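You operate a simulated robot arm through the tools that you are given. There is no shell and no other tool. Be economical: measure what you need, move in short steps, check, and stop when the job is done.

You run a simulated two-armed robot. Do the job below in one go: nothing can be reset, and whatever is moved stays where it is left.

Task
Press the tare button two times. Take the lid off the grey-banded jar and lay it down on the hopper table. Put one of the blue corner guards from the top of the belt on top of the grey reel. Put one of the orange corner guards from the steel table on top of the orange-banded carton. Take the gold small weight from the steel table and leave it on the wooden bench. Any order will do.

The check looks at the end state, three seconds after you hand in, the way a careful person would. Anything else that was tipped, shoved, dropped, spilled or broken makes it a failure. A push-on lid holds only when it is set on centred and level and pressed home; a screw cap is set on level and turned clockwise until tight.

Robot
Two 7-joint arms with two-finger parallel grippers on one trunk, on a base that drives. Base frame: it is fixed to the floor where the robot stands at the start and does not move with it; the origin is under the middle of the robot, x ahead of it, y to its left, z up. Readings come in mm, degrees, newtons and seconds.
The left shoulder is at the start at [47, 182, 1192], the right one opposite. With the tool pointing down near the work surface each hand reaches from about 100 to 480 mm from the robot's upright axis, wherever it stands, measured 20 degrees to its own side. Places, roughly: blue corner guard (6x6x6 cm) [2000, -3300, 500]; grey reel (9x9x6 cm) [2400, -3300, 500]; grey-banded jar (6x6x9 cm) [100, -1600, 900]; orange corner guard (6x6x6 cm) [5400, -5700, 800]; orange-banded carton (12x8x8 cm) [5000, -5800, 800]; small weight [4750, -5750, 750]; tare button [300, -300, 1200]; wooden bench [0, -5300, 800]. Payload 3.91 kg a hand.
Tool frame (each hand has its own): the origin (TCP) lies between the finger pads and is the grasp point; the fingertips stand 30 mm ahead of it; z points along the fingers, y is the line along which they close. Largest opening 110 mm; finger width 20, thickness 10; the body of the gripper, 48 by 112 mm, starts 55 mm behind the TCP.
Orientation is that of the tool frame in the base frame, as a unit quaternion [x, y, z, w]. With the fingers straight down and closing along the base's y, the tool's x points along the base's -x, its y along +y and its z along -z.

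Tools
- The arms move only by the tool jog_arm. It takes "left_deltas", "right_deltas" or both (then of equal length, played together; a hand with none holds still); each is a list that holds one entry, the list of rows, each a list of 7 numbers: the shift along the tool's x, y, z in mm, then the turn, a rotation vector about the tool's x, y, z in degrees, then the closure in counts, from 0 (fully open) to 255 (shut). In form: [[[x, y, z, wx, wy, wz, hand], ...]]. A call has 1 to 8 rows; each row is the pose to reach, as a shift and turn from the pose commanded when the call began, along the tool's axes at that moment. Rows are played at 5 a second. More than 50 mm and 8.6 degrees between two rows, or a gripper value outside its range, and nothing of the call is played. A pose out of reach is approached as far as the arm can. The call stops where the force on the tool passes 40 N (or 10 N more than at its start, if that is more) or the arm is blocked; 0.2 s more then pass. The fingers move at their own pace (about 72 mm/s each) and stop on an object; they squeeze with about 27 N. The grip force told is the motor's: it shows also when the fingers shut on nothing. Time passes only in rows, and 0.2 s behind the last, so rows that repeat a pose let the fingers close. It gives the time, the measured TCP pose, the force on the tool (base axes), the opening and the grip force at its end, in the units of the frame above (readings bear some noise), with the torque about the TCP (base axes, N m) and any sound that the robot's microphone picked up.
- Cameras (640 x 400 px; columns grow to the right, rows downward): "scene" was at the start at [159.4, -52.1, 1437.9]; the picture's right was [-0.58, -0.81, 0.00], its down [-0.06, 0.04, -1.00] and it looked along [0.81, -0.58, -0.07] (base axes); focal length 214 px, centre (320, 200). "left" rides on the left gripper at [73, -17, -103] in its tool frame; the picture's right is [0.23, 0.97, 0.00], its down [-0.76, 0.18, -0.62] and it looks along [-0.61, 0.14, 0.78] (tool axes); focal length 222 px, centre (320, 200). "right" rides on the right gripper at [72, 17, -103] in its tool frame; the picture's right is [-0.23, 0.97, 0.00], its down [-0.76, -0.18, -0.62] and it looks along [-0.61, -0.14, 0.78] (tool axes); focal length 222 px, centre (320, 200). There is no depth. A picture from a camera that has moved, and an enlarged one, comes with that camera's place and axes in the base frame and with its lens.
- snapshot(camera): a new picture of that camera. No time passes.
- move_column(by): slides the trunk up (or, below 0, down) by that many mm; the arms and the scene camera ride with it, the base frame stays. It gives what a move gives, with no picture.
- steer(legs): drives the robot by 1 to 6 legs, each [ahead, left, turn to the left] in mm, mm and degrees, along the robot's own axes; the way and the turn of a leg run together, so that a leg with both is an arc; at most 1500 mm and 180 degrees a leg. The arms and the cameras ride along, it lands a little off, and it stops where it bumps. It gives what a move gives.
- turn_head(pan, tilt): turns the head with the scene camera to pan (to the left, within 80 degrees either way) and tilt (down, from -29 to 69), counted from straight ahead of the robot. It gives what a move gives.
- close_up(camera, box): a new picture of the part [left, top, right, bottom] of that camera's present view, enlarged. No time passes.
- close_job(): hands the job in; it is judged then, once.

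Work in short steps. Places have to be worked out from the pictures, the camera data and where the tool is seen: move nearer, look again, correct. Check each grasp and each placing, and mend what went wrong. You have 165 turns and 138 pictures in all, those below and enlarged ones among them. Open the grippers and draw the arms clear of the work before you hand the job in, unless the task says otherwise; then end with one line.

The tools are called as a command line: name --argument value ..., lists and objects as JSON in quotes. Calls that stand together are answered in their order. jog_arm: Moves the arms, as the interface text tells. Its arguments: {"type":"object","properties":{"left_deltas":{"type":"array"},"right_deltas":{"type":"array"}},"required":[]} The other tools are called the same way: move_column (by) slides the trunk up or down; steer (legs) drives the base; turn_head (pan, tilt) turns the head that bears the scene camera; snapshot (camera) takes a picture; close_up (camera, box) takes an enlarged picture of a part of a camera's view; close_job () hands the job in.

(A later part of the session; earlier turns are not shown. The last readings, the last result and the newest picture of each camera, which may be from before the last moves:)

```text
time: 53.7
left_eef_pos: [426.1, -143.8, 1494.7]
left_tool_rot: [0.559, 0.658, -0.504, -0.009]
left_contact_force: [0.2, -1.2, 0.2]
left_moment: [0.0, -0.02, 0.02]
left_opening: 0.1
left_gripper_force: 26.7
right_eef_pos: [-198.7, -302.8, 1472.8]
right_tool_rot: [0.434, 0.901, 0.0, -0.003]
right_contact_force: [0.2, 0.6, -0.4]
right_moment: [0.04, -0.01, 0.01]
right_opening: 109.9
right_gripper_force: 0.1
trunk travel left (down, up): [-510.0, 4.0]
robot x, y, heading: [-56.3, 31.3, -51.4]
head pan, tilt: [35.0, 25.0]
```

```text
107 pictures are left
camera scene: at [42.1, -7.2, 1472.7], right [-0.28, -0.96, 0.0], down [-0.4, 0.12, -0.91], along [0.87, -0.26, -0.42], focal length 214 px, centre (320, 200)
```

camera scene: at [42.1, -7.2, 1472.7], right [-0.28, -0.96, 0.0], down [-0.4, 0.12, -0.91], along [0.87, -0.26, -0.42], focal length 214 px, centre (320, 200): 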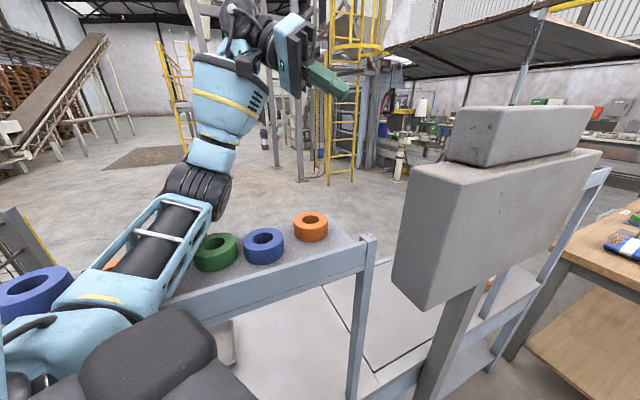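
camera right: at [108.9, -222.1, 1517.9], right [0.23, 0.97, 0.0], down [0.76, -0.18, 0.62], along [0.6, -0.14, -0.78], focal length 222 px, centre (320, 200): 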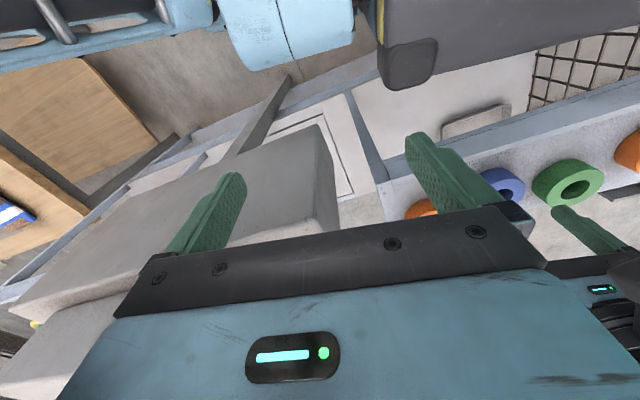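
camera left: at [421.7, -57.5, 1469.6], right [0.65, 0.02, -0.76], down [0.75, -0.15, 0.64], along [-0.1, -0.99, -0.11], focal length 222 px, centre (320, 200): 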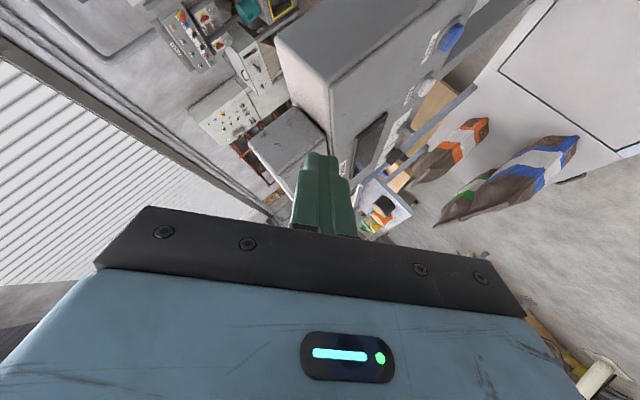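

The green ring has been shoved about 25 mm toward -y. I note that and will restore it later (original about [400,110]). Now I move the base back along -x, then extend the hand.

steer --legs '[[-63, -78, 0]]'

snapshot --camera "scene"

```text
time: 55.1
left_eef_pos: [328.5, -137.8, 1498.0]
left_tool_rot: [0.558, 0.658, -0.506, -0.006]
left_contact_force: [0.2, -0.3, -0.1]
left_moment: [0.01, 0.02, -0.05]
left_opening: 0.3
left_gripper_force: 26.9
right_eef_pos: [-297.4, -298.5, 1474.5]
right_tool_rot: [0.433, 0.901, -0.002, -0.001]
right_contact_force: [-0.2, 0.1, 0.2]
right_moment: [0.02, -0.02, 0.02]
right_opening: 109.9
right_gripper_force: 0.1
trunk travel left (down, up): [-510.0, 4.0]
robot x, y, heading: [-151.2, 34.9, -51.3]
head pan, tilt: [35.0, 25.0]
```

```text
106 pictures are left
camera scene: at [-55.8, -3.5, 1473.4], right [-0.28, -0.96, 0.0], down [-0.41, 0.12, -0.91], along [0.87, -0.26, -0.42], focal length 214 px, centre (320, 200)
```

scene: 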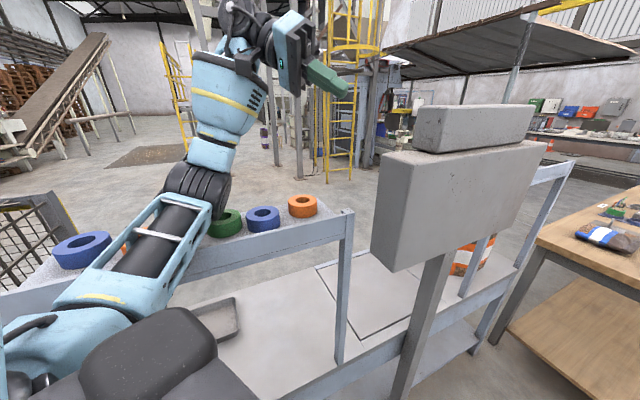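

I extend the left hand 100 mm along +x at this height and check the elbow.

jog_arm --left_deltas '[[[-9, 18, -14, 0, 0, 0, 255], [-19, 36, -28, 0, 0, 0, 255], [-28, 55, -43, 0, 0, 0, 255], [-38, 73, -57, 0, 0, 0, 255]]]'

steer --legs '[[101, -82, 0]]'

snapshot --camera "scene"

```text
time: 56.1
left_eef_pos: [420.4, -137.2, 1495.3]
left_tool_rot: [0.558, 0.658, -0.506, -0.005]
left_contact_force: [-0.1, -0.2, 0.3]
left_moment: [0.02, 0.01, 0.0]
left_opening: 0.3
left_gripper_force: 26.7
left hand out of reach, approached as far as the arm can: row 4
right_eef_pos: [-297.8, -298.6, 1474.0]
right_tool_rot: [0.432, 0.902, -0.002, -0.002]
right_contact_force: [-0.7, -0.6, -0.5]
right_moment: [0.02, 0.02, 0.0]
right_opening: 110.1
right_gripper_force: 0.1
trunk travel left (down, up): [-510.0, 4.0]
robot x, y, heading: [-153.2, 30.8, -51.6]
head pan, tilt: [35.0, 25.0]
```

```text
time: 57.5
left_eef_pos: [418.9, -263.6, 1496.3]
left_tool_rot: [0.558, 0.658, -0.506, -0.003]
left_contact_force: [0.4, -0.7, 0.8]
left_moment: [0.01, -0.02, 0.0]
left_opening: 0.0
left_gripper_force: 26.8
right_eef_pos: [-298.2, -425.8, 1476.1]
right_tool_rot: [0.433, 0.901, -0.003, 0.0]
right_contact_force: [-0.8, -0.3, 0.5]
right_moment: [0.02, 0.01, -0.01]
right_opening: 109.9
right_gripper_force: 0.1
trunk travel left (down, up): [-510.0, 4.0]
robot x, y, heading: [-153.9, -93.7, -51.4]
head pan, tilt: [35.0, 25.0]
```

```text
105 pictures are left
camera scene: at [-58.0, -131.0, 1473.8], right [-0.28, -0.96, 0.0], down [-0.41, 0.12, -0.91], along [0.87, -0.26, -0.42], focal length 214 px, centre (320, 200)
```

scene: 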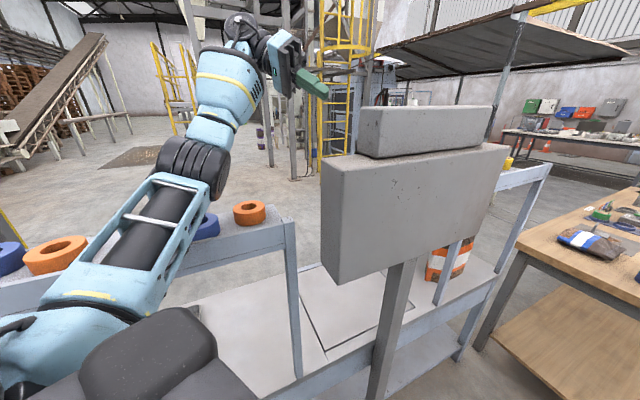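

Reaching from this side is too cramped. The far (+x) side of the station allows a straight forward push, so I will press from there later. First I retreat the way I came, to restore the green ring from here.

steer --legs '[[-110, 90, 0], [-94, -117, 0]]'

snapshot --camera "scene"

```text
time: 60.2
left_eef_pos: [272.6, -124.0, 1494.5]
left_tool_rot: [0.557, 0.658, -0.506, -0.005]
left_contact_force: [0.4, 0.1, 0.0]
left_moment: [-0.03, 0.01, 0.01]
left_opening: 0.0
left_gripper_force: 26.8
right_eef_pos: [-446.5, -285.0, 1475.2]
right_tool_rot: [0.433, 0.901, -0.002, -0.002]
right_contact_force: [-0.1, 0.0, 1.1]
right_moment: [0.01, -0.01, -0.01]
right_opening: 110.1
right_gripper_force: 0.1
trunk travel left (down, up): [-510.0, 4.0]
robot x, y, heading: [-306.6, 41.7, -51.5]
head pan, tilt: [35.0, 25.0]
```

```text
104 pictures are left
camera scene: at [-205.9, 8.7, 1473.5], right [-0.28, -0.96, 0.0], down [-0.41, 0.12, -0.91], along [0.87, -0.25, -0.42], focal length 214 px, centre (320, 200)
```

scene: 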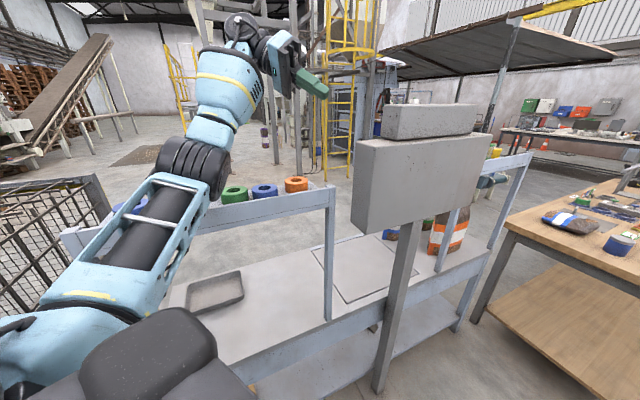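

I turn to face the rack again (still well back) and set the left tool straight down.

steer --legs '[[0, 0, 51.4]]'

jog_arm --left_deltas '[[[8, -16, 27, -6.95, 3.25, -3.3, 255], [16, -32, 55, -13.9, 6.5, -6.6, 255], [24, -49, 82, -20.8, 9.75, -9.9, 255], [32, -65, 109, -27.8, 13, -13.1, 255], [40, -81, 137, -34.7, 16.2, -16.4, 255], [48, -97, 164, -41.7, 19.5, -19.7, 255], [56, -114, 192, -48.6, 22.7, -23, 255], [64, -130, 219, -55.6, 26, -26.3, 255]]]'

turn_head --pan 15 --tilt 35

snapshot --camera "scene"

```text
time: 62.9
left_eef_pos: [188.4, 386.6, 1496.1]
left_tool_rot: [0.22, 0.834, -0.459, 0.215]
left_contact_force: [-0.7, 0.4, 0.1]
left_moment: [0.01, 0.03, 0.01]
left_opening: 0.1
left_gripper_force: 27.1
right_eef_pos: [-136.9, -272.3, 1475.7]
right_tool_rot: [0.003, 1.0, -0.001, 0.0]
right_contact_force: [0.4, -0.2, -1.0]
right_moment: [0.01, 0.0, -0.02]
right_opening: 110.0
right_gripper_force: 0.0
trunk travel left (down, up): [-510.0, 4.0]
robot x, y, heading: [-306.0, 45.8, -0.3]
head pan, tilt: [35.0, 25.0]
```

```text
time: 64.7
left_eef_pos: [95.8, 143.3, 1441.3]
left_tool_rot: [0.003, 1.0, 0.002, 0.001]
left_contact_force: [-0.3, -0.1, 1.1]
left_moment: [0.03, 0.03, 0.04]
left_opening: 0.0
left_gripper_force: 27.1
right_eef_pos: [-137.0, -275.2, 1473.9]
right_tool_rot: [0.004, 1.0, -0.002, 0.0]
right_contact_force: [-0.2, -0.4, -1.5]
right_moment: [-0.01, 0.03, 0.02]
right_opening: 109.9
right_gripper_force: 0.0
trunk travel left (down, up): [-510.0, 4.0]
robot x, y, heading: [-306.1, 46.1, -0.6]
head pan, tilt: [35.0, 25.0]
```

```text
time: 65.5
left_eef_pos: [98.5, 146.1, 1441.1]
left_tool_rot: [0.004, 1.0, -0.001, 0.002]
left_contact_force: [0.2, -0.2, -0.2]
left_moment: [0.01, -0.01, 0.03]
left_opening: 0.0
left_gripper_force: 26.9
right_eef_pos: [-137.4, -272.1, 1475.3]
right_tool_rot: [0.003, 1.0, -0.003, 0.001]
right_contact_force: [0.4, 0.3, 0.0]
right_moment: [0.02, 0.05, -0.02]
right_opening: 109.9
right_gripper_force: 0.1
trunk travel left (down, up): [-510.0, 4.0]
robot x, y, heading: [-304.2, 41.4, -0.3]
head pan, tilt: [15.0, 35.0]
```

```text
103 pictures are left
camera scene: at [-204.1, 69.0, 1457.9], right [0.25, -0.97, 0.0], down [-0.55, -0.15, -0.82], along [0.79, 0.21, -0.57], focal length 214 px, centre (320, 200)
```

scene: 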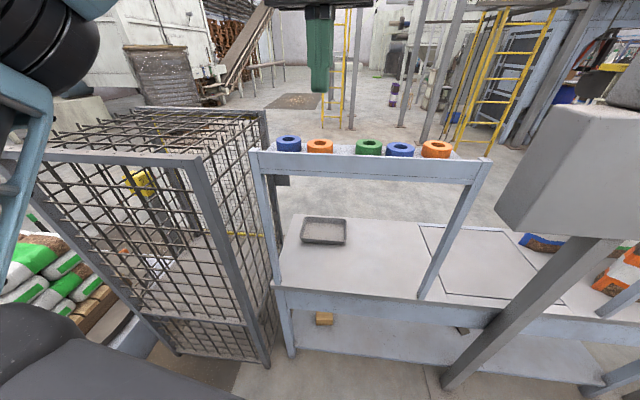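

Only green has shifted. I drive in so that the hand stands above the green ring.

steer --legs '[[285, -65, 0]]'

snapshot --camera "left"

snapshot --camera "scene"

```text
time: 67.5
left_eef_pos: [380.3, 79.2, 1441.8]
left_tool_rot: [0.004, 1.0, 0.001, 0.002]
left_contact_force: [-0.6, -0.2, 0.7]
left_moment: [0.01, -0.01, -0.01]
left_opening: 0.0
left_gripper_force: 27.1
right_eef_pos: [144.8, -340.5, 1476.4]
right_tool_rot: [0.003, 1.0, -0.002, 0.001]
right_contact_force: [0.0, 0.1, 0.4]
right_moment: [0.0, -0.01, 0.01]
right_opening: 110.1
right_gripper_force: 0.1
trunk travel left (down, up): [-510.0, 4.0]
robot x, y, heading: [-19.3, -22.8, -0.7]
head pan, tilt: [15.0, 35.0]
```

```text
102 pictures are left
camera left: at [307.9, 62.5, 1545.5], right [-0.22, 0.98, 0.0], down [0.76, 0.17, 0.63], along [0.61, 0.14, -0.78], focal length 222 px, centre (320, 200)
```

left: 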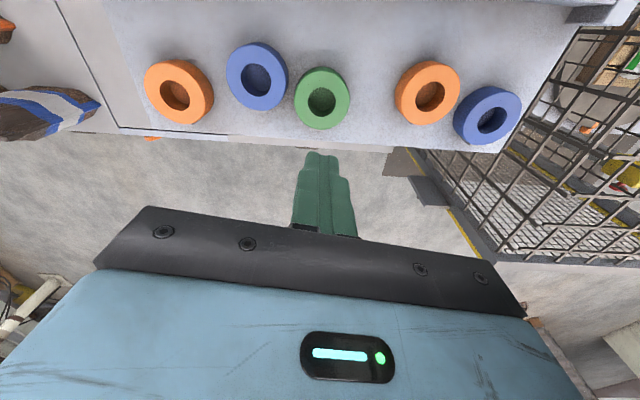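

```text
101 pictures are left
camera scene: at [78.8, 1.9, 1458.1], right [0.25, -0.97, 0.0], down [-0.55, -0.14, -0.82], along [0.79, 0.21, -0.57], focal length 214 px, centre (320, 200)
```

scene: 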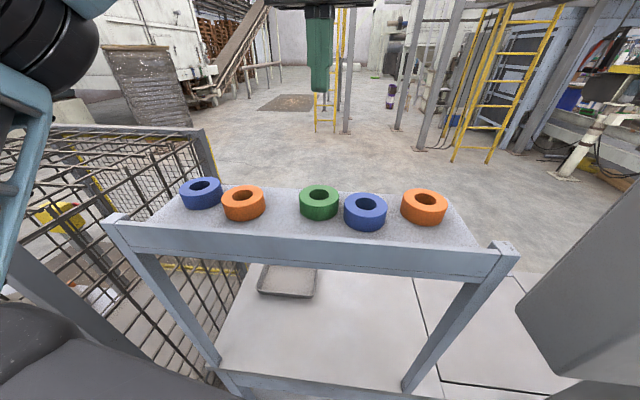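

The green ring hole is at [382,83], and in this frame it was originally at about [385,105]. I lower the closed fingers to just above the hole and check.

jog_arm --left_deltas '[[[-1, 1, 40, 0, 0, 0, 255], [-2, 2, 80, 0, 0, 0, 255], [-2, 4, 120, 0, 0, 0, 255], [-2, 4, 152, 0, 0, 0, 255], [-2, 4, 152, 0, 0, 0, 255]]]'

snapshot --camera "left"

close_up --camera "scene" --box '[220, 100, 420, 225]'

```text
time: 68.7
left_eef_pos: [383.7, 82.3, 1289.6]
left_tool_rot: [0.005, 1.0, 0.0, 0.002]
left_contact_force: [-0.3, 0.5, -0.4]
left_moment: [0.0, 0.0, 0.03]
left_opening: 0.2
left_gripper_force: 27.0
right_eef_pos: [145.2, -340.8, 1474.4]
right_tool_rot: [0.004, 1.0, -0.003, 0.0]
right_contact_force: [-0.2, 0.1, 0.3]
right_moment: [-0.01, 0.01, -0.01]
right_opening: 110.2
right_gripper_force: 0.0
trunk travel left (down, up): [-510.0, 4.0]
robot x, y, heading: [-21.1, -19.3, -0.5]
head pan, tilt: [15.0, 35.0]
```

```text
100 pictures are left
camera left: at [311.2, 65.9, 1392.7], right [-0.22, 0.98, 0.0], down [0.76, 0.17, 0.63], along [0.61, 0.14, -0.78], focal length 222 px, centre (320, 200)
```

left: 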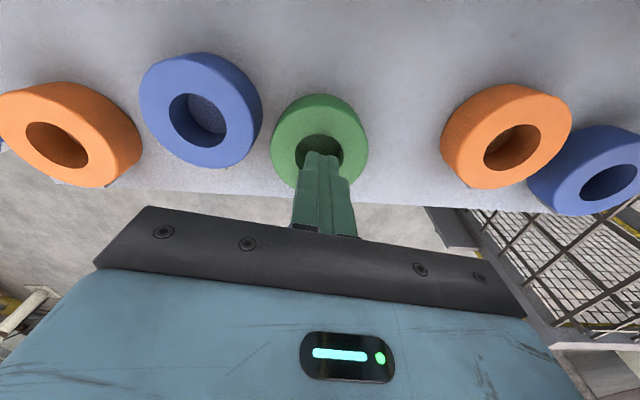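

```text
3.20 times, centred on (320, 162) of scene
camera zoom: at [79.7, 1.4, 1458.0], right [0.25, -0.97, 0.0], down [-0.56, -0.14, -0.82], along [0.79, 0.21, -0.57], focal length 686 px, centre (320, 320)
```

zoom: 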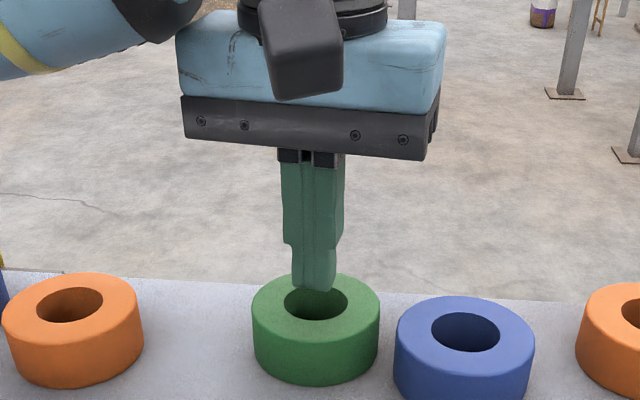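

Aligned. I insert the tip about 17 mm into the hole and drag slowly toward +y.

jog_arm --left_deltas '[[[-4, 1, 15, 0, 0, 0, 255], [-4, 1, 30, 0, 0, 0, 255], [-4, 1, 43, 0, 0, 0, 255], [-4, 10, 43, 0, 0, 0, 255], [-5, 17, 43, 0, 0, 0, 255], [-6, 24, 43, 0, 0, 0, 255], [-6, 30, 43, 0, 0, 0, 255], [-6, 30, 43, 0, 0, 0, 255]]]'

snapshot --camera "scene"

```text
time: 69.3
left_eef_pos: [386.4, 82.0, 1276.0]
left_tool_rot: [0.004, 1.0, -0.006, 0.011]
left_contact_force: [-6.9, 1.3, 18.5]
left_moment: [0.03, 0.36, 0.02]
left_opening: 0.3
left_gripper_force: 26.8
right_eef_pos: [144.2, -339.9, 1475.4]
right_tool_rot: [0.003, 1.0, -0.002, 0.001]
right_contact_force: [0.9, 0.4, -0.2]
right_moment: [0.02, 0.02, -0.01]
right_opening: 110.1
right_gripper_force: 0.0
trunk travel left (down, up): [-510.0, 4.0]
robot x, y, heading: [-22.6, -19.2, -0.5]
head pan, tilt: [15.0, 35.0]
stopped in row 2 (left hand): the force on the tool passed its limit at 53 N (the readings are from after the stop); the commanded pose is now the measured one
```

```text
98 pictures are left
camera scene: at [77.8, 1.8, 1458.2], right [0.25, -0.97, 0.0], down [-0.55, -0.14, -0.82], along [0.79, 0.21, -0.57], focal length 214 px, centre (320, 200)
```

scene: 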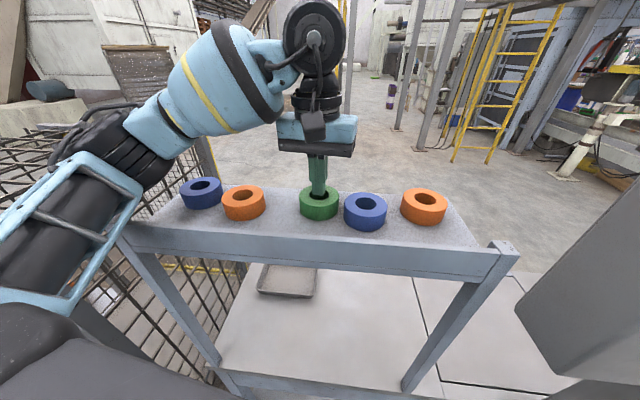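

The tip hit the rim at 1246, a little higher than assumed. I lift slightly and check the alignment.

jog_arm --left_deltas '[[[0, 0, -12, 0, 0, 0, 255], [0, 0, -12, 0, 0, 0, 255]]]'

close_up --camera "left" --box '[240, 80, 400, 220]'

close_up --camera "scene" --box '[260, 140, 380, 225]'

```text
time: 69.9
left_eef_pos: [388.8, 83.1, 1285.3]
left_tool_rot: [0.004, 1.0, -0.004, 0.009]
left_contact_force: [1.2, 0.0, 0.6]
left_moment: [-0.01, -0.01, -0.02]
left_opening: 0.3
left_gripper_force: 26.7
right_eef_pos: [145.4, -340.7, 1475.4]
right_tool_rot: [0.004, 1.0, -0.002, 0.0]
right_contact_force: [-0.1, 0.6, 0.0]
right_moment: [0.0, -0.01, -0.01]
right_opening: 110.0
right_gripper_force: 0.1
trunk travel left (down, up): [-510.0, 4.0]
robot x, y, heading: [-22.2, -21.0, -0.2]
head pan, tilt: [15.0, 35.0]
```

```text
2.86 times, centred on (320, 150) of left
camera zoom: at [314.3, 67.9, 1388.3], right [-0.22, 0.98, -0.01], down [0.75, 0.18, 0.64], along [0.62, 0.13, -0.77], focal length 635 px, centre (320, 343)
```

zoom: 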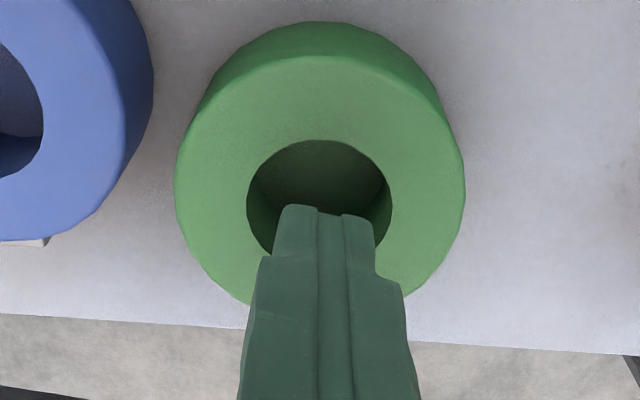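

```text
4.71 times, centred on (320, 182) of scene
camera zoom: at [79.5, 1.8, 1457.9], right [0.25, -0.97, 0.0], down [-0.55, -0.14, -0.82], along [0.79, 0.21, -0.57], focal length 1009 px, centre (320, 282)
```

zoom: 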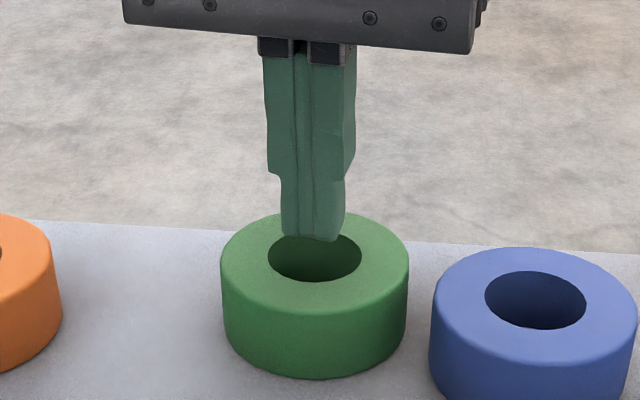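

The hole gives only about 3 mm slack for closed fingers, so I pinch the ring's +y wall instead. One finger goes in the hole and the other outside, with 40 mm opening.

jog_arm --left_deltas '[[[1, 8, -15, 0, 0, 0, 162], [3, 18, -15, 0, 0, 0, 162], [3, 26, -15, 0, 0, 0, 162], [3, 26, -15, 0, -1, 0, 162], [3, 26, -5, 0, -1, 0, 162]]]'

close_up --camera "left" --box '[240, 80, 400, 220]'

close_up --camera "scene" --box '[260, 140, 380, 225]'

```text
time: 71.1
left_eef_pos: [386.0, 109.0, 1289.2]
left_tool_rot: [0.004, 1.0, -0.005, 0.017]
left_contact_force: [0.8, -0.2, -0.6]
left_moment: [0.0, -0.02, -0.02]
left_opening: 40.1
left_gripper_force: 0.0
right_eef_pos: [147.3, -339.6, 1474.3]
right_tool_rot: [0.003, 1.0, -0.002, -0.001]
right_contact_force: [-0.1, 0.6, 0.7]
right_moment: [0.0, 0.0, 0.0]
right_opening: 110.3
right_gripper_force: 0.1
trunk travel left (down, up): [-510.0, 4.0]
robot x, y, heading: [-18.2, -22.0, -0.7]
head pan, tilt: [15.0, 35.0]
```

```text
2.86 times, centred on (320, 150) of left
camera zoom: at [310.8, 94.0, 1391.2], right [-0.22, 0.98, -0.02], down [0.74, 0.18, 0.65], along [0.63, 0.13, -0.76], focal length 635 px, centre (320, 343)
```

zoom: 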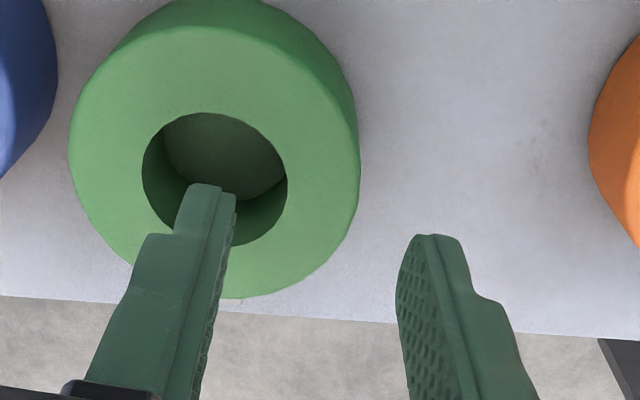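

```text
4.71 times, centred on (320, 182) of scene
camera zoom: at [80.7, 2.0, 1457.8], right [0.25, -0.97, 0.0], down [-0.56, -0.14, -0.82], along [0.79, 0.21, -0.57], focal length 1009 px, centre (320, 282)
```

zoom: 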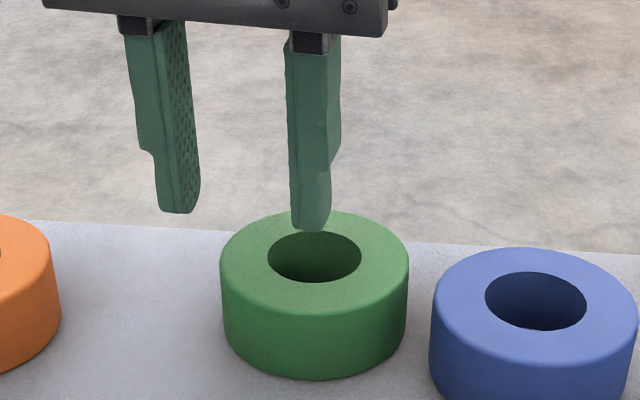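

Well placed over the wall. I correct the small tilt, lower 38 mm, then close gently.

jog_arm --left_deltas '[[[0, 0, 13, 0, 2, 0, 162], [0, 0, 26, 0, 2, 0, 162], [0, 0, 38, 0, 2, 0, 162], [0, 0, 38, 0, 2, 0, 200], [0, 0, 38, 0, 2, 0, 255], [0, 0, 38, 0, 2, 0, 255]]]'

```text
time: 71.7
left_eef_pos: [385.2, 108.9, 1276.3]
left_tool_rot: [0.003, 1.0, -0.012, 0.009]
left_contact_force: [-5.2, 0.6, 18.0]
left_moment: [-0.37, 0.28, -0.03]
left_opening: 39.8
left_gripper_force: 0.1
right_eef_pos: [144.0, -339.9, 1475.5]
right_tool_rot: [0.003, 1.0, -0.003, 0.001]
right_contact_force: [0.4, -0.2, 0.8]
right_moment: [-0.02, 0.01, -0.02]
right_opening: 110.1
right_gripper_force: 0.0
trunk travel left (down, up): [-510.0, 4.0]
robot x, y, heading: [-20.2, -18.3, -0.6]
head pan, tilt: [15.0, 35.0]
stopped in row 3 (left hand): the force on the tool passed its limit at 51 N (the readings are from after the stop); the commanded pose is now the measured one
```

The stop height is the same, so the ring's hole is evidently solid for contact. I'll grip the ring from the outside along x instead: lift and turn the wrist 90°.

jog_arm --left_deltas '[[[0, 0, -20, 0, 0, 0, 160], [0, -8, -45, 0, 0, -8.5, 100], [0, -16, -60, 0, 0, -17, 0], [0, -24, -60, 0, 0, -25.5, 0], [0, -27, -60, 0, 0, -34, 0], [0, -27, -60, 0, 0, -42.5, 0], [0, -27, -60, 0, 0, -51, 0], [0, -27, -60, 0, 0, -59.5, 0]]]'

jog_arm --left_deltas '[[[0, 0, 0, 0, 0, -8.5, 0], [0, 0, 0, 0, 0, -17, 0], [0, 0, 0, 0, 0, -25.5, 0], [0, 0, 0, 0, 0, -30.5, 0], [0, 0, 0, 0, 0, -30.5, 0]]]'

snapshot --camera "left"

snapshot --camera "scene"

```text
time: 73.5
left_eef_pos: [387.2, 82.9, 1333.0]
left_tool_rot: [-0.495, 0.869, -0.013, 0.001]
left_contact_force: [-0.1, 0.0, 0.2]
left_moment: [0.01, -0.02, 0.0]
left_opening: 110.1
left_gripper_force: 0.1
right_eef_pos: [146.1, -340.6, 1476.0]
right_tool_rot: [0.003, 1.0, -0.003, 0.0]
right_contact_force: [-0.1, 0.5, -0.2]
right_moment: [0.01, 0.02, 0.0]
right_opening: 110.2
right_gripper_force: 0.1
trunk travel left (down, up): [-510.0, 4.0]
robot x, y, heading: [-21.3, -18.2, -0.6]
head pan, tilt: [15.0, 35.0]
```

```text
time: 74.7
left_eef_pos: [387.0, 83.4, 1333.5]
left_tool_rot: [-0.706, 0.708, -0.012, -0.002]
left_contact_force: [-0.3, 0.3, -0.7]
left_moment: [-0.02, 0.03, -0.02]
left_opening: 110.0
left_gripper_force: 0.0
right_eef_pos: [146.5, -341.0, 1475.8]
right_tool_rot: [0.004, 1.0, -0.002, 0.0]
right_contact_force: [0.2, 0.2, 0.6]
right_moment: [-0.02, 0.02, -0.01]
right_opening: 109.9
right_gripper_force: 0.1
trunk travel left (down, up): [-510.0, 4.0]
robot x, y, heading: [-19.1, -21.9, -0.5]
head pan, tilt: [15.0, 35.0]
```

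```text
93 pictures are left
camera left: at [402.2, 13.0, 1439.2], right [-0.97, -0.22, -0.01], down [-0.18, 0.78, 0.6], along [-0.13, 0.59, -0.8], focal length 222 px, centre (320, 200)
```

left: 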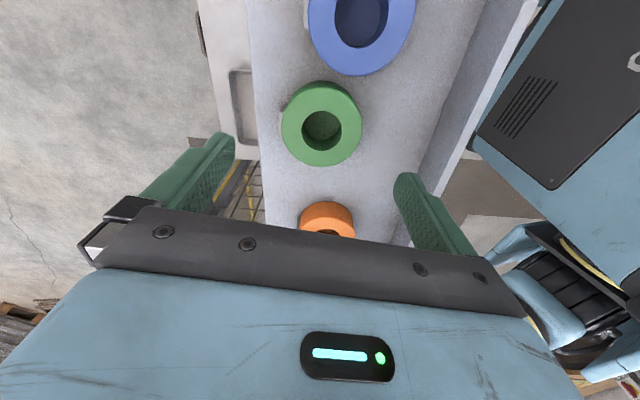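

```text
92 pictures are left
camera scene: at [80.3, 1.8, 1457.9], right [0.25, -0.97, 0.0], down [-0.56, -0.14, -0.82], along [0.79, 0.21, -0.57], focal length 214 px, centre (320, 200)
```

scene: 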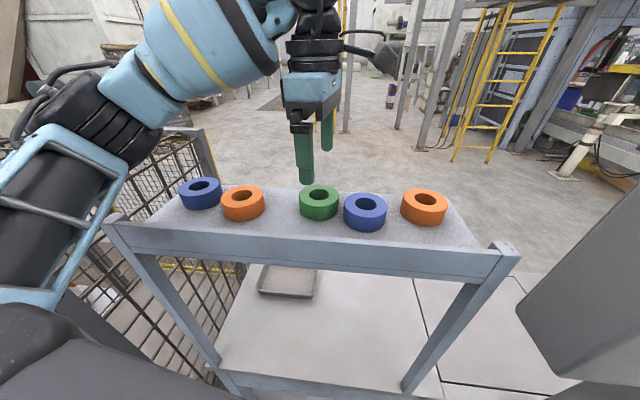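

The ring centre is at [386,80] under the hand. I lower, grip the ring by its outside, and check.

jog_arm --left_deltas '[[[2, 0, 30, 0, 0, 0, 0], [2, 0, 60, 0, 0, 0, 0], [2, 0, 83, 0, 0, 0, 0], [2, 0, 83, 0, 0, 0, 120], [2, 0, 83, 0, 0, 0, 255], [2, 0, 83, 0, 0, 0, 255], [2, 0, 83, 0, 0, 0, 255]]]'

```text
time: 76.3
left_eef_pos: [388.6, 78.3, 1251.1]
left_tool_rot: [-0.705, 0.709, -0.013, -0.001]
left_contact_force: [-0.8, -0.7, 2.4]
left_moment: [-0.01, -0.09, -0.02]
left_opening: 69.4
left_gripper_force: 27.1
right_eef_pos: [146.6, -341.5, 1475.5]
right_tool_rot: [0.004, 1.0, -0.001, -0.001]
right_contact_force: [-0.4, 0.1, 0.4]
right_moment: [-0.01, 0.03, 0.0]
right_opening: 109.8
right_gripper_force: 0.0
trunk travel left (down, up): [-510.0, 4.0]
robot x, y, heading: [-20.9, -19.1, -0.2]
head pan, tilt: [15.0, 35.0]
```

Gripped. I lift 6 mm, carry it 27 mm toward +y, set it down and release.

jog_arm --left_deltas '[[[0, 0, -6, 0, 0, 0, 255], [-9, 0, -6, 0, 0, 0, 255], [-18, 0, -6, 0, 0, 0, 255], [-27, 0, -6, 0, 0, 0, 255], [-27, 0, 0, 0, 0, 0, 255], [-27, 0, 0, 0, 0, 0, 100], [-27, 0, 0, 0, 0, 0, 0], [-27, 0, -5, 0, 0, 0, 0]]]'

jog_arm --left_deltas '[[[0, 0, -45, 0, 0, 0, 0], [0, 0, -90, 0, 0, 0, 0], [0, 0, -130, 0, 0, 0, 0]]]'

snapshot --camera "scene"

```text
time: 78.1
left_eef_pos: [391.1, 94.1, 1264.6]
left_tool_rot: [-0.704, 0.71, -0.016, 0.008]
left_contact_force: [0.3, -0.4, -0.4]
left_moment: [0.03, -0.04, 0.02]
left_opening: 109.8
left_gripper_force: 0.0
right_eef_pos: [149.4, -354.2, 1472.0]
right_tool_rot: [0.003, 1.0, 0.003, -0.001]
right_contact_force: [0.6, 0.9, -0.7]
right_moment: [-0.02, -0.02, -0.01]
right_opening: 110.0
right_gripper_force: 0.0
trunk travel left (down, up): [-510.0, 4.0]
robot x, y, heading: [-19.9, -17.5, -0.5]
head pan, tilt: [15.0, 35.0]
```

```text
time: 78.9
left_eef_pos: [385.0, 108.8, 1384.5]
left_tool_rot: [-0.705, 0.709, -0.012, -0.002]
left_contact_force: [0.4, 0.2, -0.7]
left_moment: [0.02, -0.01, -0.01]
left_opening: 110.1
left_gripper_force: 0.0
right_eef_pos: [145.5, -341.3, 1475.1]
right_tool_rot: [0.003, 1.0, -0.003, -0.001]
right_contact_force: [0.6, 0.3, 0.4]
right_moment: [0.01, 0.02, 0.02]
right_opening: 110.3
right_gripper_force: 0.1
trunk travel left (down, up): [-510.0, 4.0]
robot x, y, heading: [-20.3, -21.6, -0.4]
head pan, tilt: [15.0, 35.0]
```

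```text
91 pictures are left
camera scene: at [79.2, 1.8, 1457.8], right [0.25, -0.97, 0.0], down [-0.55, -0.14, -0.82], along [0.79, 0.21, -0.57], focal length 214 px, centre (320, 200)
```

scene: 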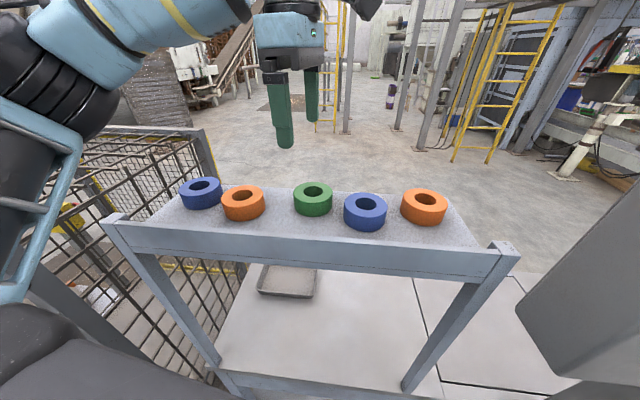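

The lean (elbow on the post) cut the carry short: green sits near y=94 and needs about 15 mm more. I back the base 70 mm for elbow room and reach further ahead.

steer --legs '[[-70, -30, 0]]'

jog_arm --left_deltas '[[[-5, -25, 0, 0, 0, 0, 0], [-10, -50, 0, 0, 0, 0, 0], [-16, -70, 0, 0, 0, 0, 0], [-16, -70, 0, 0, 0, 0, 0]]]'

snapshot --camera "left"

snapshot --camera "scene"

```text
time: 79.9
left_eef_pos: [318.6, 80.5, 1384.2]
left_tool_rot: [-0.705, 0.709, -0.011, -0.004]
left_contact_force: [-1.0, -0.2, -0.5]
left_moment: [0.02, -0.01, -0.03]
left_opening: 110.0
left_gripper_force: 0.0
right_eef_pos: [78.5, -368.9, 1475.0]
right_tool_rot: [0.003, 1.0, -0.003, -0.002]
right_contact_force: [-0.1, 0.4, -0.3]
right_moment: [0.0, 0.01, -0.03]
right_opening: 109.6
right_gripper_force: 0.1
trunk travel left (down, up): [-510.0, 4.0]
robot x, y, heading: [-88.3, -52.7, -0.4]
head pan, tilt: [15.0, 35.0]
```

```text
time: 80.9
left_eef_pos: [387.3, 97.0, 1383.7]
left_tool_rot: [-0.705, 0.709, -0.012, -0.002]
left_contact_force: [0.1, -0.6, 0.2]
left_moment: [-0.01, 0.02, -0.03]
left_opening: 110.1
left_gripper_force: 0.0
right_eef_pos: [78.2, -369.8, 1475.2]
right_tool_rot: [0.003, 1.0, -0.003, -0.001]
right_contact_force: [-0.7, 0.1, 0.3]
right_moment: [0.01, -0.03, -0.02]
right_opening: 110.4
right_gripper_force: 0.2
trunk travel left (down, up): [-510.0, 4.0]
robot x, y, heading: [-89.8, -47.0, -0.7]
head pan, tilt: [15.0, 35.0]
```

```text
90 pictures are left
camera left: at [402.8, 26.0, 1490.2], right [-0.97, -0.22, -0.01], down [-0.18, 0.78, 0.61], along [-0.13, 0.59, -0.8], focal length 222 px, centre (320, 200)
```

left: 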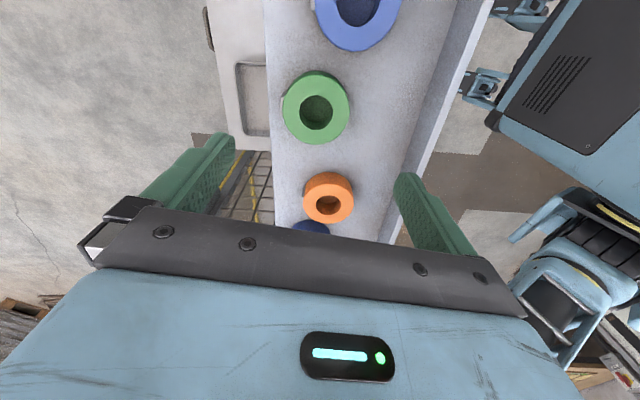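

```text
89 pictures are left
camera scene: at [11.4, -26.8, 1457.8], right [0.25, -0.97, 0.0], down [-0.56, -0.14, -0.82], along [0.79, 0.21, -0.57], focal length 214 px, centre (320, 200)
```

scene: 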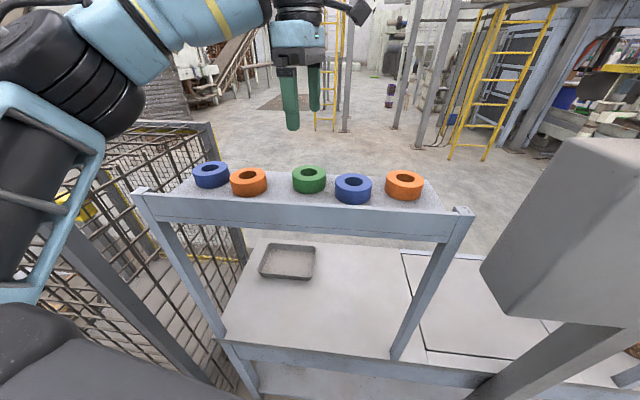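

In this frame green is at [392,93]. Comparing with the first pictures, its original spot is about [385,106]. I go down, grip, and check.

jog_arm --left_deltas '[[[4, -4, 45, 0, 0, 0, 0], [4, -4, 90, 0, 0, 0, 0], [4, -4, 132, 0, 0, 0, 0], [4, -4, 132, 0, 0, 0, 120], [4, -4, 132, 0, 0, 0, 255], [4, -4, 132, 0, 0, 0, 255]]]'

jog_arm --left_deltas '[[[0, 0, -6, 0, 0, 0, 255], [-7, 3, -6, 0, 0, 0, 255], [-13, 6, -6, 0, 0, 0, 255], [-13, 6, -6, 0, 0, 0, 255]]]'

```text
time: 82.3
left_eef_pos: [392.6, 90.7, 1254.1]
left_tool_rot: [-0.705, 0.709, -0.013, -0.003]
left_contact_force: [-0.2, 0.9, -0.3]
left_moment: [-0.06, -0.04, 0.01]
left_opening: 69.2
left_gripper_force: 27.1
right_eef_pos: [76.8, -369.2, 1475.5]
right_tool_rot: [0.003, 1.0, -0.003, 0.0]
right_contact_force: [-0.2, -0.1, 0.3]
right_moment: [0.01, -0.01, -0.01]
right_opening: 110.2
right_gripper_force: 0.1
trunk travel left (down, up): [-510.0, 4.0]
robot x, y, heading: [-91.6, -50.2, -0.7]
head pan, tilt: [15.0, 35.0]
```

```text
time: 83.3
left_eef_pos: [387.1, 102.3, 1260.2]
left_tool_rot: [-0.705, 0.709, -0.013, -0.002]
left_contact_force: [-0.7, 0.0, -0.6]
left_moment: [0.01, -0.03, -0.03]
left_opening: 69.4
left_gripper_force: 26.8
right_eef_pos: [77.0, -369.8, 1474.0]
right_tool_rot: [0.003, 1.0, -0.003, 0.0]
right_contact_force: [0.6, 0.9, -0.5]
right_moment: [-0.02, 0.01, 0.01]
right_opening: 110.1
right_gripper_force: 0.1
trunk travel left (down, up): [-510.0, 4.0]
robot x, y, heading: [-87.5, -50.1, -0.3]
head pan, tilt: [15.0, 35.0]
```

It moved freely this time. I lower it, release, and rise.

jog_arm --left_deltas '[[[-2, 0, 3, 0, 0, 0, 255], [-2, 0, 6, 0, 0, 0, 255], [-2, 0, 6, 0, 0, 0, 100], [-2, 0, 6, 0, 0, 0, 0], [-2, 0, -30, 0, 0, 0, 0], [-2, 0, -75, 0, 0, 0, 0], [-2, 0, -120, 0, 0, 0, 0]]]'

snapshot --camera "left"

```text
time: 84.9
left_eef_pos: [383.6, 106.7, 1381.4]
left_tool_rot: [-0.705, 0.709, -0.013, -0.002]
left_contact_force: [0.2, 0.3, -0.1]
left_moment: [0.02, -0.04, 0.02]
left_opening: 110.0
left_gripper_force: 0.2
right_eef_pos: [75.5, -369.6, 1474.9]
right_tool_rot: [0.003, 1.0, -0.002, 0.001]
right_contact_force: [-0.7, -1.1, 0.3]
right_moment: [0.02, 0.01, -0.02]
right_opening: 110.1
right_gripper_force: 0.1
trunk travel left (down, up): [-510.0, 4.0]
robot x, y, heading: [-92.9, -50.9, -0.5]
head pan, tilt: [15.0, 35.0]
```

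```text
88 pictures are left
camera left: at [398.8, 35.8, 1486.1], right [-0.97, -0.22, -0.01], down [-0.18, 0.78, 0.6], along [-0.13, 0.59, -0.8], focal length 222 px, centre (320, 200)
```

left: 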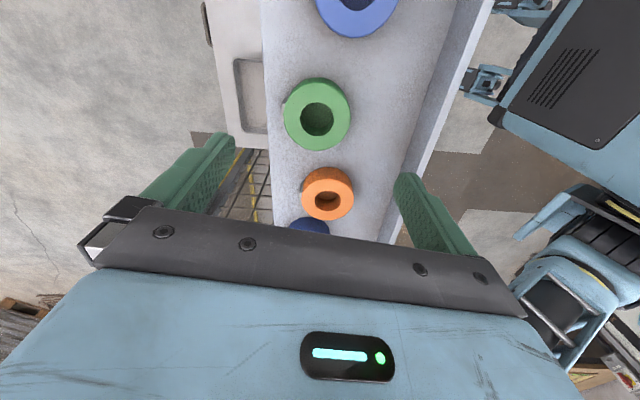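

Green is back at [386,108]. Next is the jar: I back into the aisle, drive toward the wooden table and look at it facing -y.

steer --legs '[[-300, 0, 0], [0, -600, 0], [0, 0, -90]]'

turn_head --pan 15 --tilt 30

snapshot --camera "scene"

```text
time: 96.1
left_eef_pos: [-225.9, -1123.5, 1378.9]
left_tool_rot: [-0.005, 1.0, -0.007, -0.01]
left_contact_force: [0.0, 0.6, -0.5]
left_moment: [-0.01, 0.01, 0.03]
left_opening: 110.1
left_gripper_force: 0.1
right_eef_pos: [-707.8, -823.6, 1474.4]
right_tool_rot: [0.704, 0.71, -0.003, -0.002]
right_contact_force: [-0.3, 0.1, 0.5]
right_moment: [0.03, -0.01, 0.01]
right_opening: 110.2
right_gripper_force: 0.0
trunk travel left (down, up): [-510.0, 4.0]
robot x, y, heading: [-393.6, -651.5, -89.6]
head pan, tilt: [15.0, 35.0]
```

```text
time: 96.8
left_eef_pos: [-226.3, -1123.8, 1379.3]
left_tool_rot: [-0.005, 1.0, -0.007, -0.01]
left_contact_force: [-0.9, -0.6, -0.5]
left_moment: [0.0, 0.01, 0.02]
left_opening: 110.3
left_gripper_force: 0.0
right_eef_pos: [-707.3, -823.2, 1475.6]
right_tool_rot: [0.704, 0.71, -0.002, -0.001]
right_contact_force: [-0.1, 0.1, -0.2]
right_moment: [0.0, 0.0, 0.01]
right_opening: 109.8
right_gripper_force: 0.0
trunk travel left (down, up): [-510.0, 4.0]
robot x, y, heading: [-386.7, -652.1, -89.6]
head pan, tilt: [15.0, 30.0]
```

```text
87 pictures are left
camera scene: at [-366.7, -752.6, 1465.6], right [-0.96, -0.27, 0.0], down [-0.13, 0.48, -0.87], along [0.23, -0.83, -0.5], focal length 214 px, centre (320, 200)
```

scene: 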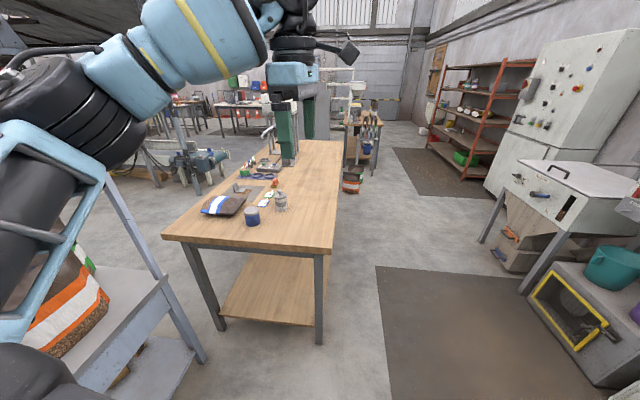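

The jar is at about [91,-1634] on the wooden table, whose top is near z 850 and which is turned about 10°. I drive round to its left-hand (-x) side and face it from there, keeping clear of the corner.

steer --legs '[[0, -280, 0], [1180, 0, 0], [0, 0, 100]]'

turn_head --pan 10 --tilt 35

snapshot --camera "scene"

```text
time: 109.6
left_eef_pos: [-222.5, -1591.1, 1377.9]
left_tool_rot: [0.769, -0.639, 0.013, 0.001]
left_contact_force: [0.2, 0.2, -0.1]
left_moment: [0.01, 0.01, 0.01]
left_opening: 109.9
left_gripper_force: 0.1
right_eef_pos: [-436.8, -2118.7, 1475.1]
right_tool_rot: [-0.091, 0.996, -0.003, 0.001]
right_contact_force: [0.5, 0.5, 0.2]
right_moment: [-0.02, -0.01, -0.01]
right_opening: 109.6
right_gripper_force: 0.1
trunk travel left (down, up): [-510.0, 4.0]
robot x, y, heading: [-662.6, -1838.0, 10.2]
head pan, tilt: [15.0, 30.0]
```

```text
time: 110.3
left_eef_pos: [-223.4, -1592.4, 1378.7]
left_tool_rot: [0.77, -0.638, 0.012, 0.001]
left_contact_force: [0.9, 0.4, 0.1]
left_moment: [0.01, -0.02, 0.02]
left_opening: 110.0
left_gripper_force: 0.0
right_eef_pos: [-437.1, -2117.3, 1476.5]
right_tool_rot: [-0.092, 0.996, -0.003, 0.0]
right_contact_force: [0.1, -0.2, 0.8]
right_moment: [0.01, 0.02, 0.03]
right_opening: 110.0
right_gripper_force: 0.1
trunk travel left (down, up): [-510.0, 4.0]
robot x, y, heading: [-662.1, -1836.0, 10.4]
head pan, tilt: [10.0, 35.0]
```

```text
86 pictures are left
camera scene: at [-562.6, -1801.3, 1457.9], right [0.35, -0.94, 0.0], down [-0.54, -0.2, -0.82], along [0.77, 0.29, -0.57], focal length 214 px, centre (320, 200)
```

scene: 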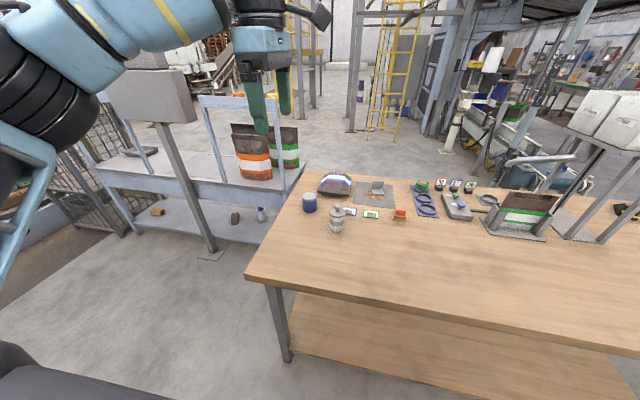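

I enlarge the table to inspect the jar, its lid and any table labels.

close_up --camera "scene" --box '[290, 160, 480, 260]'

close_up --camera "scene" --box '[440, 80, 640, 260]'

```text
3.37 times, centred on (385, 210) of scene
camera zoom: at [-562.6, -1801.3, 1457.9], right [0.35, -0.94, 0.0], down [-0.54, -0.2, -0.82], along [0.77, 0.29, -0.57], focal length 722 px, centre (101, 166)
```

zoom: 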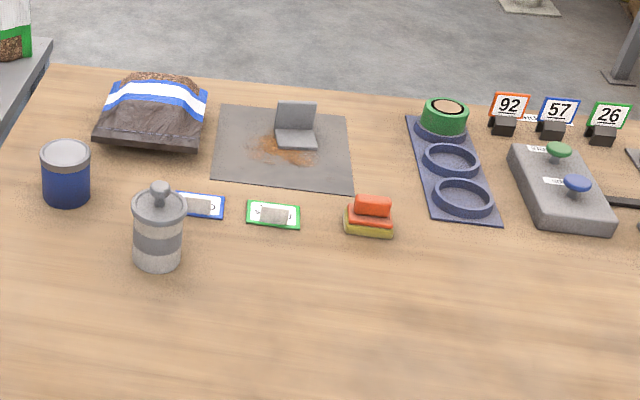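

```text
2.22 times, centred on (540, 170) of scene
camera zoom: at [-562.6, -1801.3, 1457.9], right [0.35, -0.94, 0.0], down [-0.54, -0.2, -0.82], along [0.77, 0.29, -0.57], focal length 477 px, centre (-169, 267)
```

zoom: 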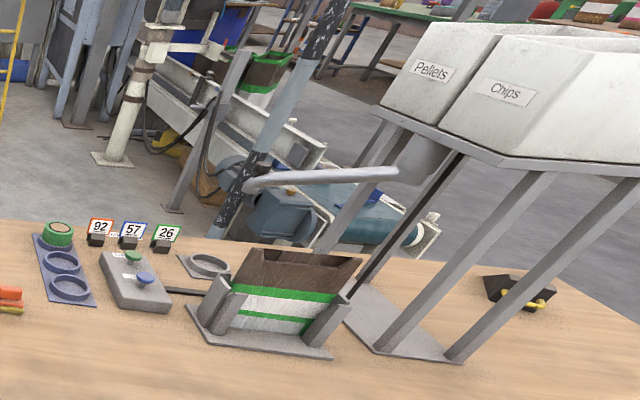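

This is the hopper table: the Pellets and Chips hoppers stand on it. The grey jar has a knobbed lid. I move closer, shifting a little right, and then look down to see the base clearance.

steer --legs '[[200, -50, 0]]'

turn_head --pan 0 --tilt 69

snapshot --camera "scene"

```text
time: 111.9
left_eef_pos: [-22.2, -1605.0, 1380.7]
left_tool_rot: [0.769, -0.639, 0.013, 0.0]
left_contact_force: [0.0, 0.3, -0.4]
left_moment: [0.0, 0.01, -0.03]
left_opening: 109.9
left_gripper_force: 0.0
right_eef_pos: [-233.7, -2130.9, 1476.1]
right_tool_rot: [-0.091, 0.996, -0.002, 0.0]
right_contact_force: [0.4, 1.1, 0.8]
right_moment: [-0.01, 0.01, -0.03]
right_opening: 110.1
right_gripper_force: 0.0
trunk travel left (down, up): [-510.0, 4.0]
robot x, y, heading: [-456.8, -1848.3, 10.5]
head pan, tilt: [10.0, 35.0]
```

```text
time: 112.9
left_eef_pos: [-20.3, -1605.3, 1380.6]
left_tool_rot: [0.768, -0.64, 0.013, 0.002]
left_contact_force: [0.1, 0.6, 0.2]
left_moment: [0.0, 0.05, -0.01]
left_opening: 109.9
left_gripper_force: 0.1
right_eef_pos: [-233.8, -2129.8, 1475.2]
right_tool_rot: [-0.09, 0.996, -0.003, 0.0]
right_contact_force: [0.1, -0.1, -0.1]
right_moment: [-0.01, -0.02, 0.01]
right_opening: 110.0
right_gripper_force: 0.0
trunk travel left (down, up): [-510.0, 4.0]
robot x, y, heading: [-455.1, -1848.6, 10.5]
head pan, tilt: [0.0, 68.8]
```

```text
83 pictures are left
camera scene: at [-386.8, -1834.9, 1414.3], right [0.18, -0.98, 0.0], down [-0.92, -0.17, -0.36], along [0.36, 0.07, -0.93], focal length 214 px, centre (320, 200)
```

scene: 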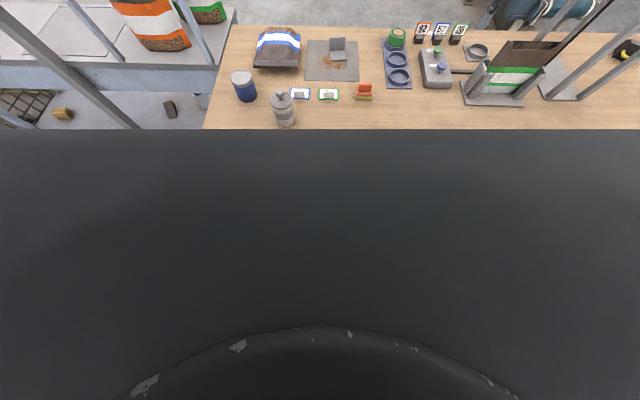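

The body hides the floor, but table and jar are placed: jar ≈[95,-1628], about 580 ahead of me. I move 40 mm closer, lower the column to reach further, and bring the left hand above the jar.

steer --legs '[[40, 0, 0]]'

move_column --by -180

jog_arm --left_deltas '[[[14, -23, 0, 0, 0, 0, 0], [28, -46, 0, 0, 0, 0, 0], [43, -69, 0, 0, 0, 0, 0], [43, -69, 0, 0, 0, 0, 0]]]'

snapshot --camera "left"

```text
time: 113.8
left_eef_pos: [14.0, -1599.7, 1383.2]
left_tool_rot: [0.768, -0.64, 0.015, -0.001]
left_contact_force: [-0.4, 0.8, 0.2]
left_moment: [0.02, -0.04, -0.03]
left_opening: 110.0
left_gripper_force: 0.1
right_eef_pos: [-200.1, -2124.7, 1476.7]
right_tool_rot: [-0.092, 0.996, -0.002, 0.004]
right_contact_force: [-0.7, 0.1, 0.0]
right_moment: [0.02, -0.07, -0.02]
right_opening: 110.0
right_gripper_force: 0.0
trunk travel left (down, up): [-510.0, 4.0]
robot x, y, heading: [-421.6, -1838.6, 10.3]
head pan, tilt: [0.0, 68.8]
```

```text
time: 115.8
left_eef_pos: [18.4, -1598.2, 1200.3]
left_tool_rot: [0.769, -0.639, 0.014, 0.001]
left_contact_force: [-0.9, 0.8, -0.2]
left_moment: [-0.02, 0.0, -0.03]
left_opening: 109.9
left_gripper_force: 0.0
right_eef_pos: [-126.8, -2111.1, 1262.8]
right_tool_rot: [-0.091, 0.991, -0.011, -0.094]
right_contact_force: [0.6, 0.0, 0.8]
right_moment: [-0.03, -0.03, 0.05]
right_opening: 110.3
right_gripper_force: 0.0
trunk travel left (down, up): [-330.0, 184.0]
robot x, y, heading: [-420.5, -1842.2, 10.4]
head pan, tilt: [0.0, 68.8]
```

```text
time: 116.8
left_eef_pos: [92.2, -1627.7, 1202.2]
left_tool_rot: [0.769, -0.64, 0.013, 0.0]
left_contact_force: [-1.2, -0.6, -0.9]
left_moment: [0.0, -0.02, 0.01]
left_opening: 110.0
left_gripper_force: 0.0
right_eef_pos: [-128.4, -2109.9, 1264.2]
right_tool_rot: [-0.091, 0.991, -0.011, -0.094]
right_contact_force: [-0.6, 0.0, 0.8]
right_moment: [0.0, 0.0, 0.0]
right_opening: 109.9
right_gripper_force: 0.1
trunk travel left (down, up): [-330.0, 184.0]
robot x, y, heading: [-416.5, -1839.0, 10.3]
head pan, tilt: [0.0, 68.8]
```

```text
82 pictures are left
camera left: at [122.1, -1693.7, 1307.6], right [-0.92, -0.4, -0.01], down [-0.33, 0.73, 0.6], along [-0.23, 0.56, -0.8], focal length 222 px, centre (320, 200)
```

left: 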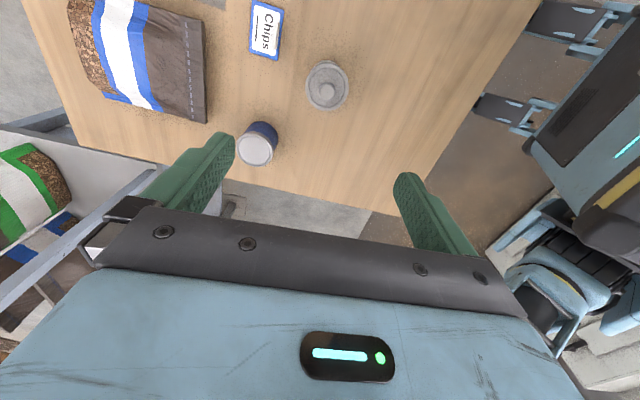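

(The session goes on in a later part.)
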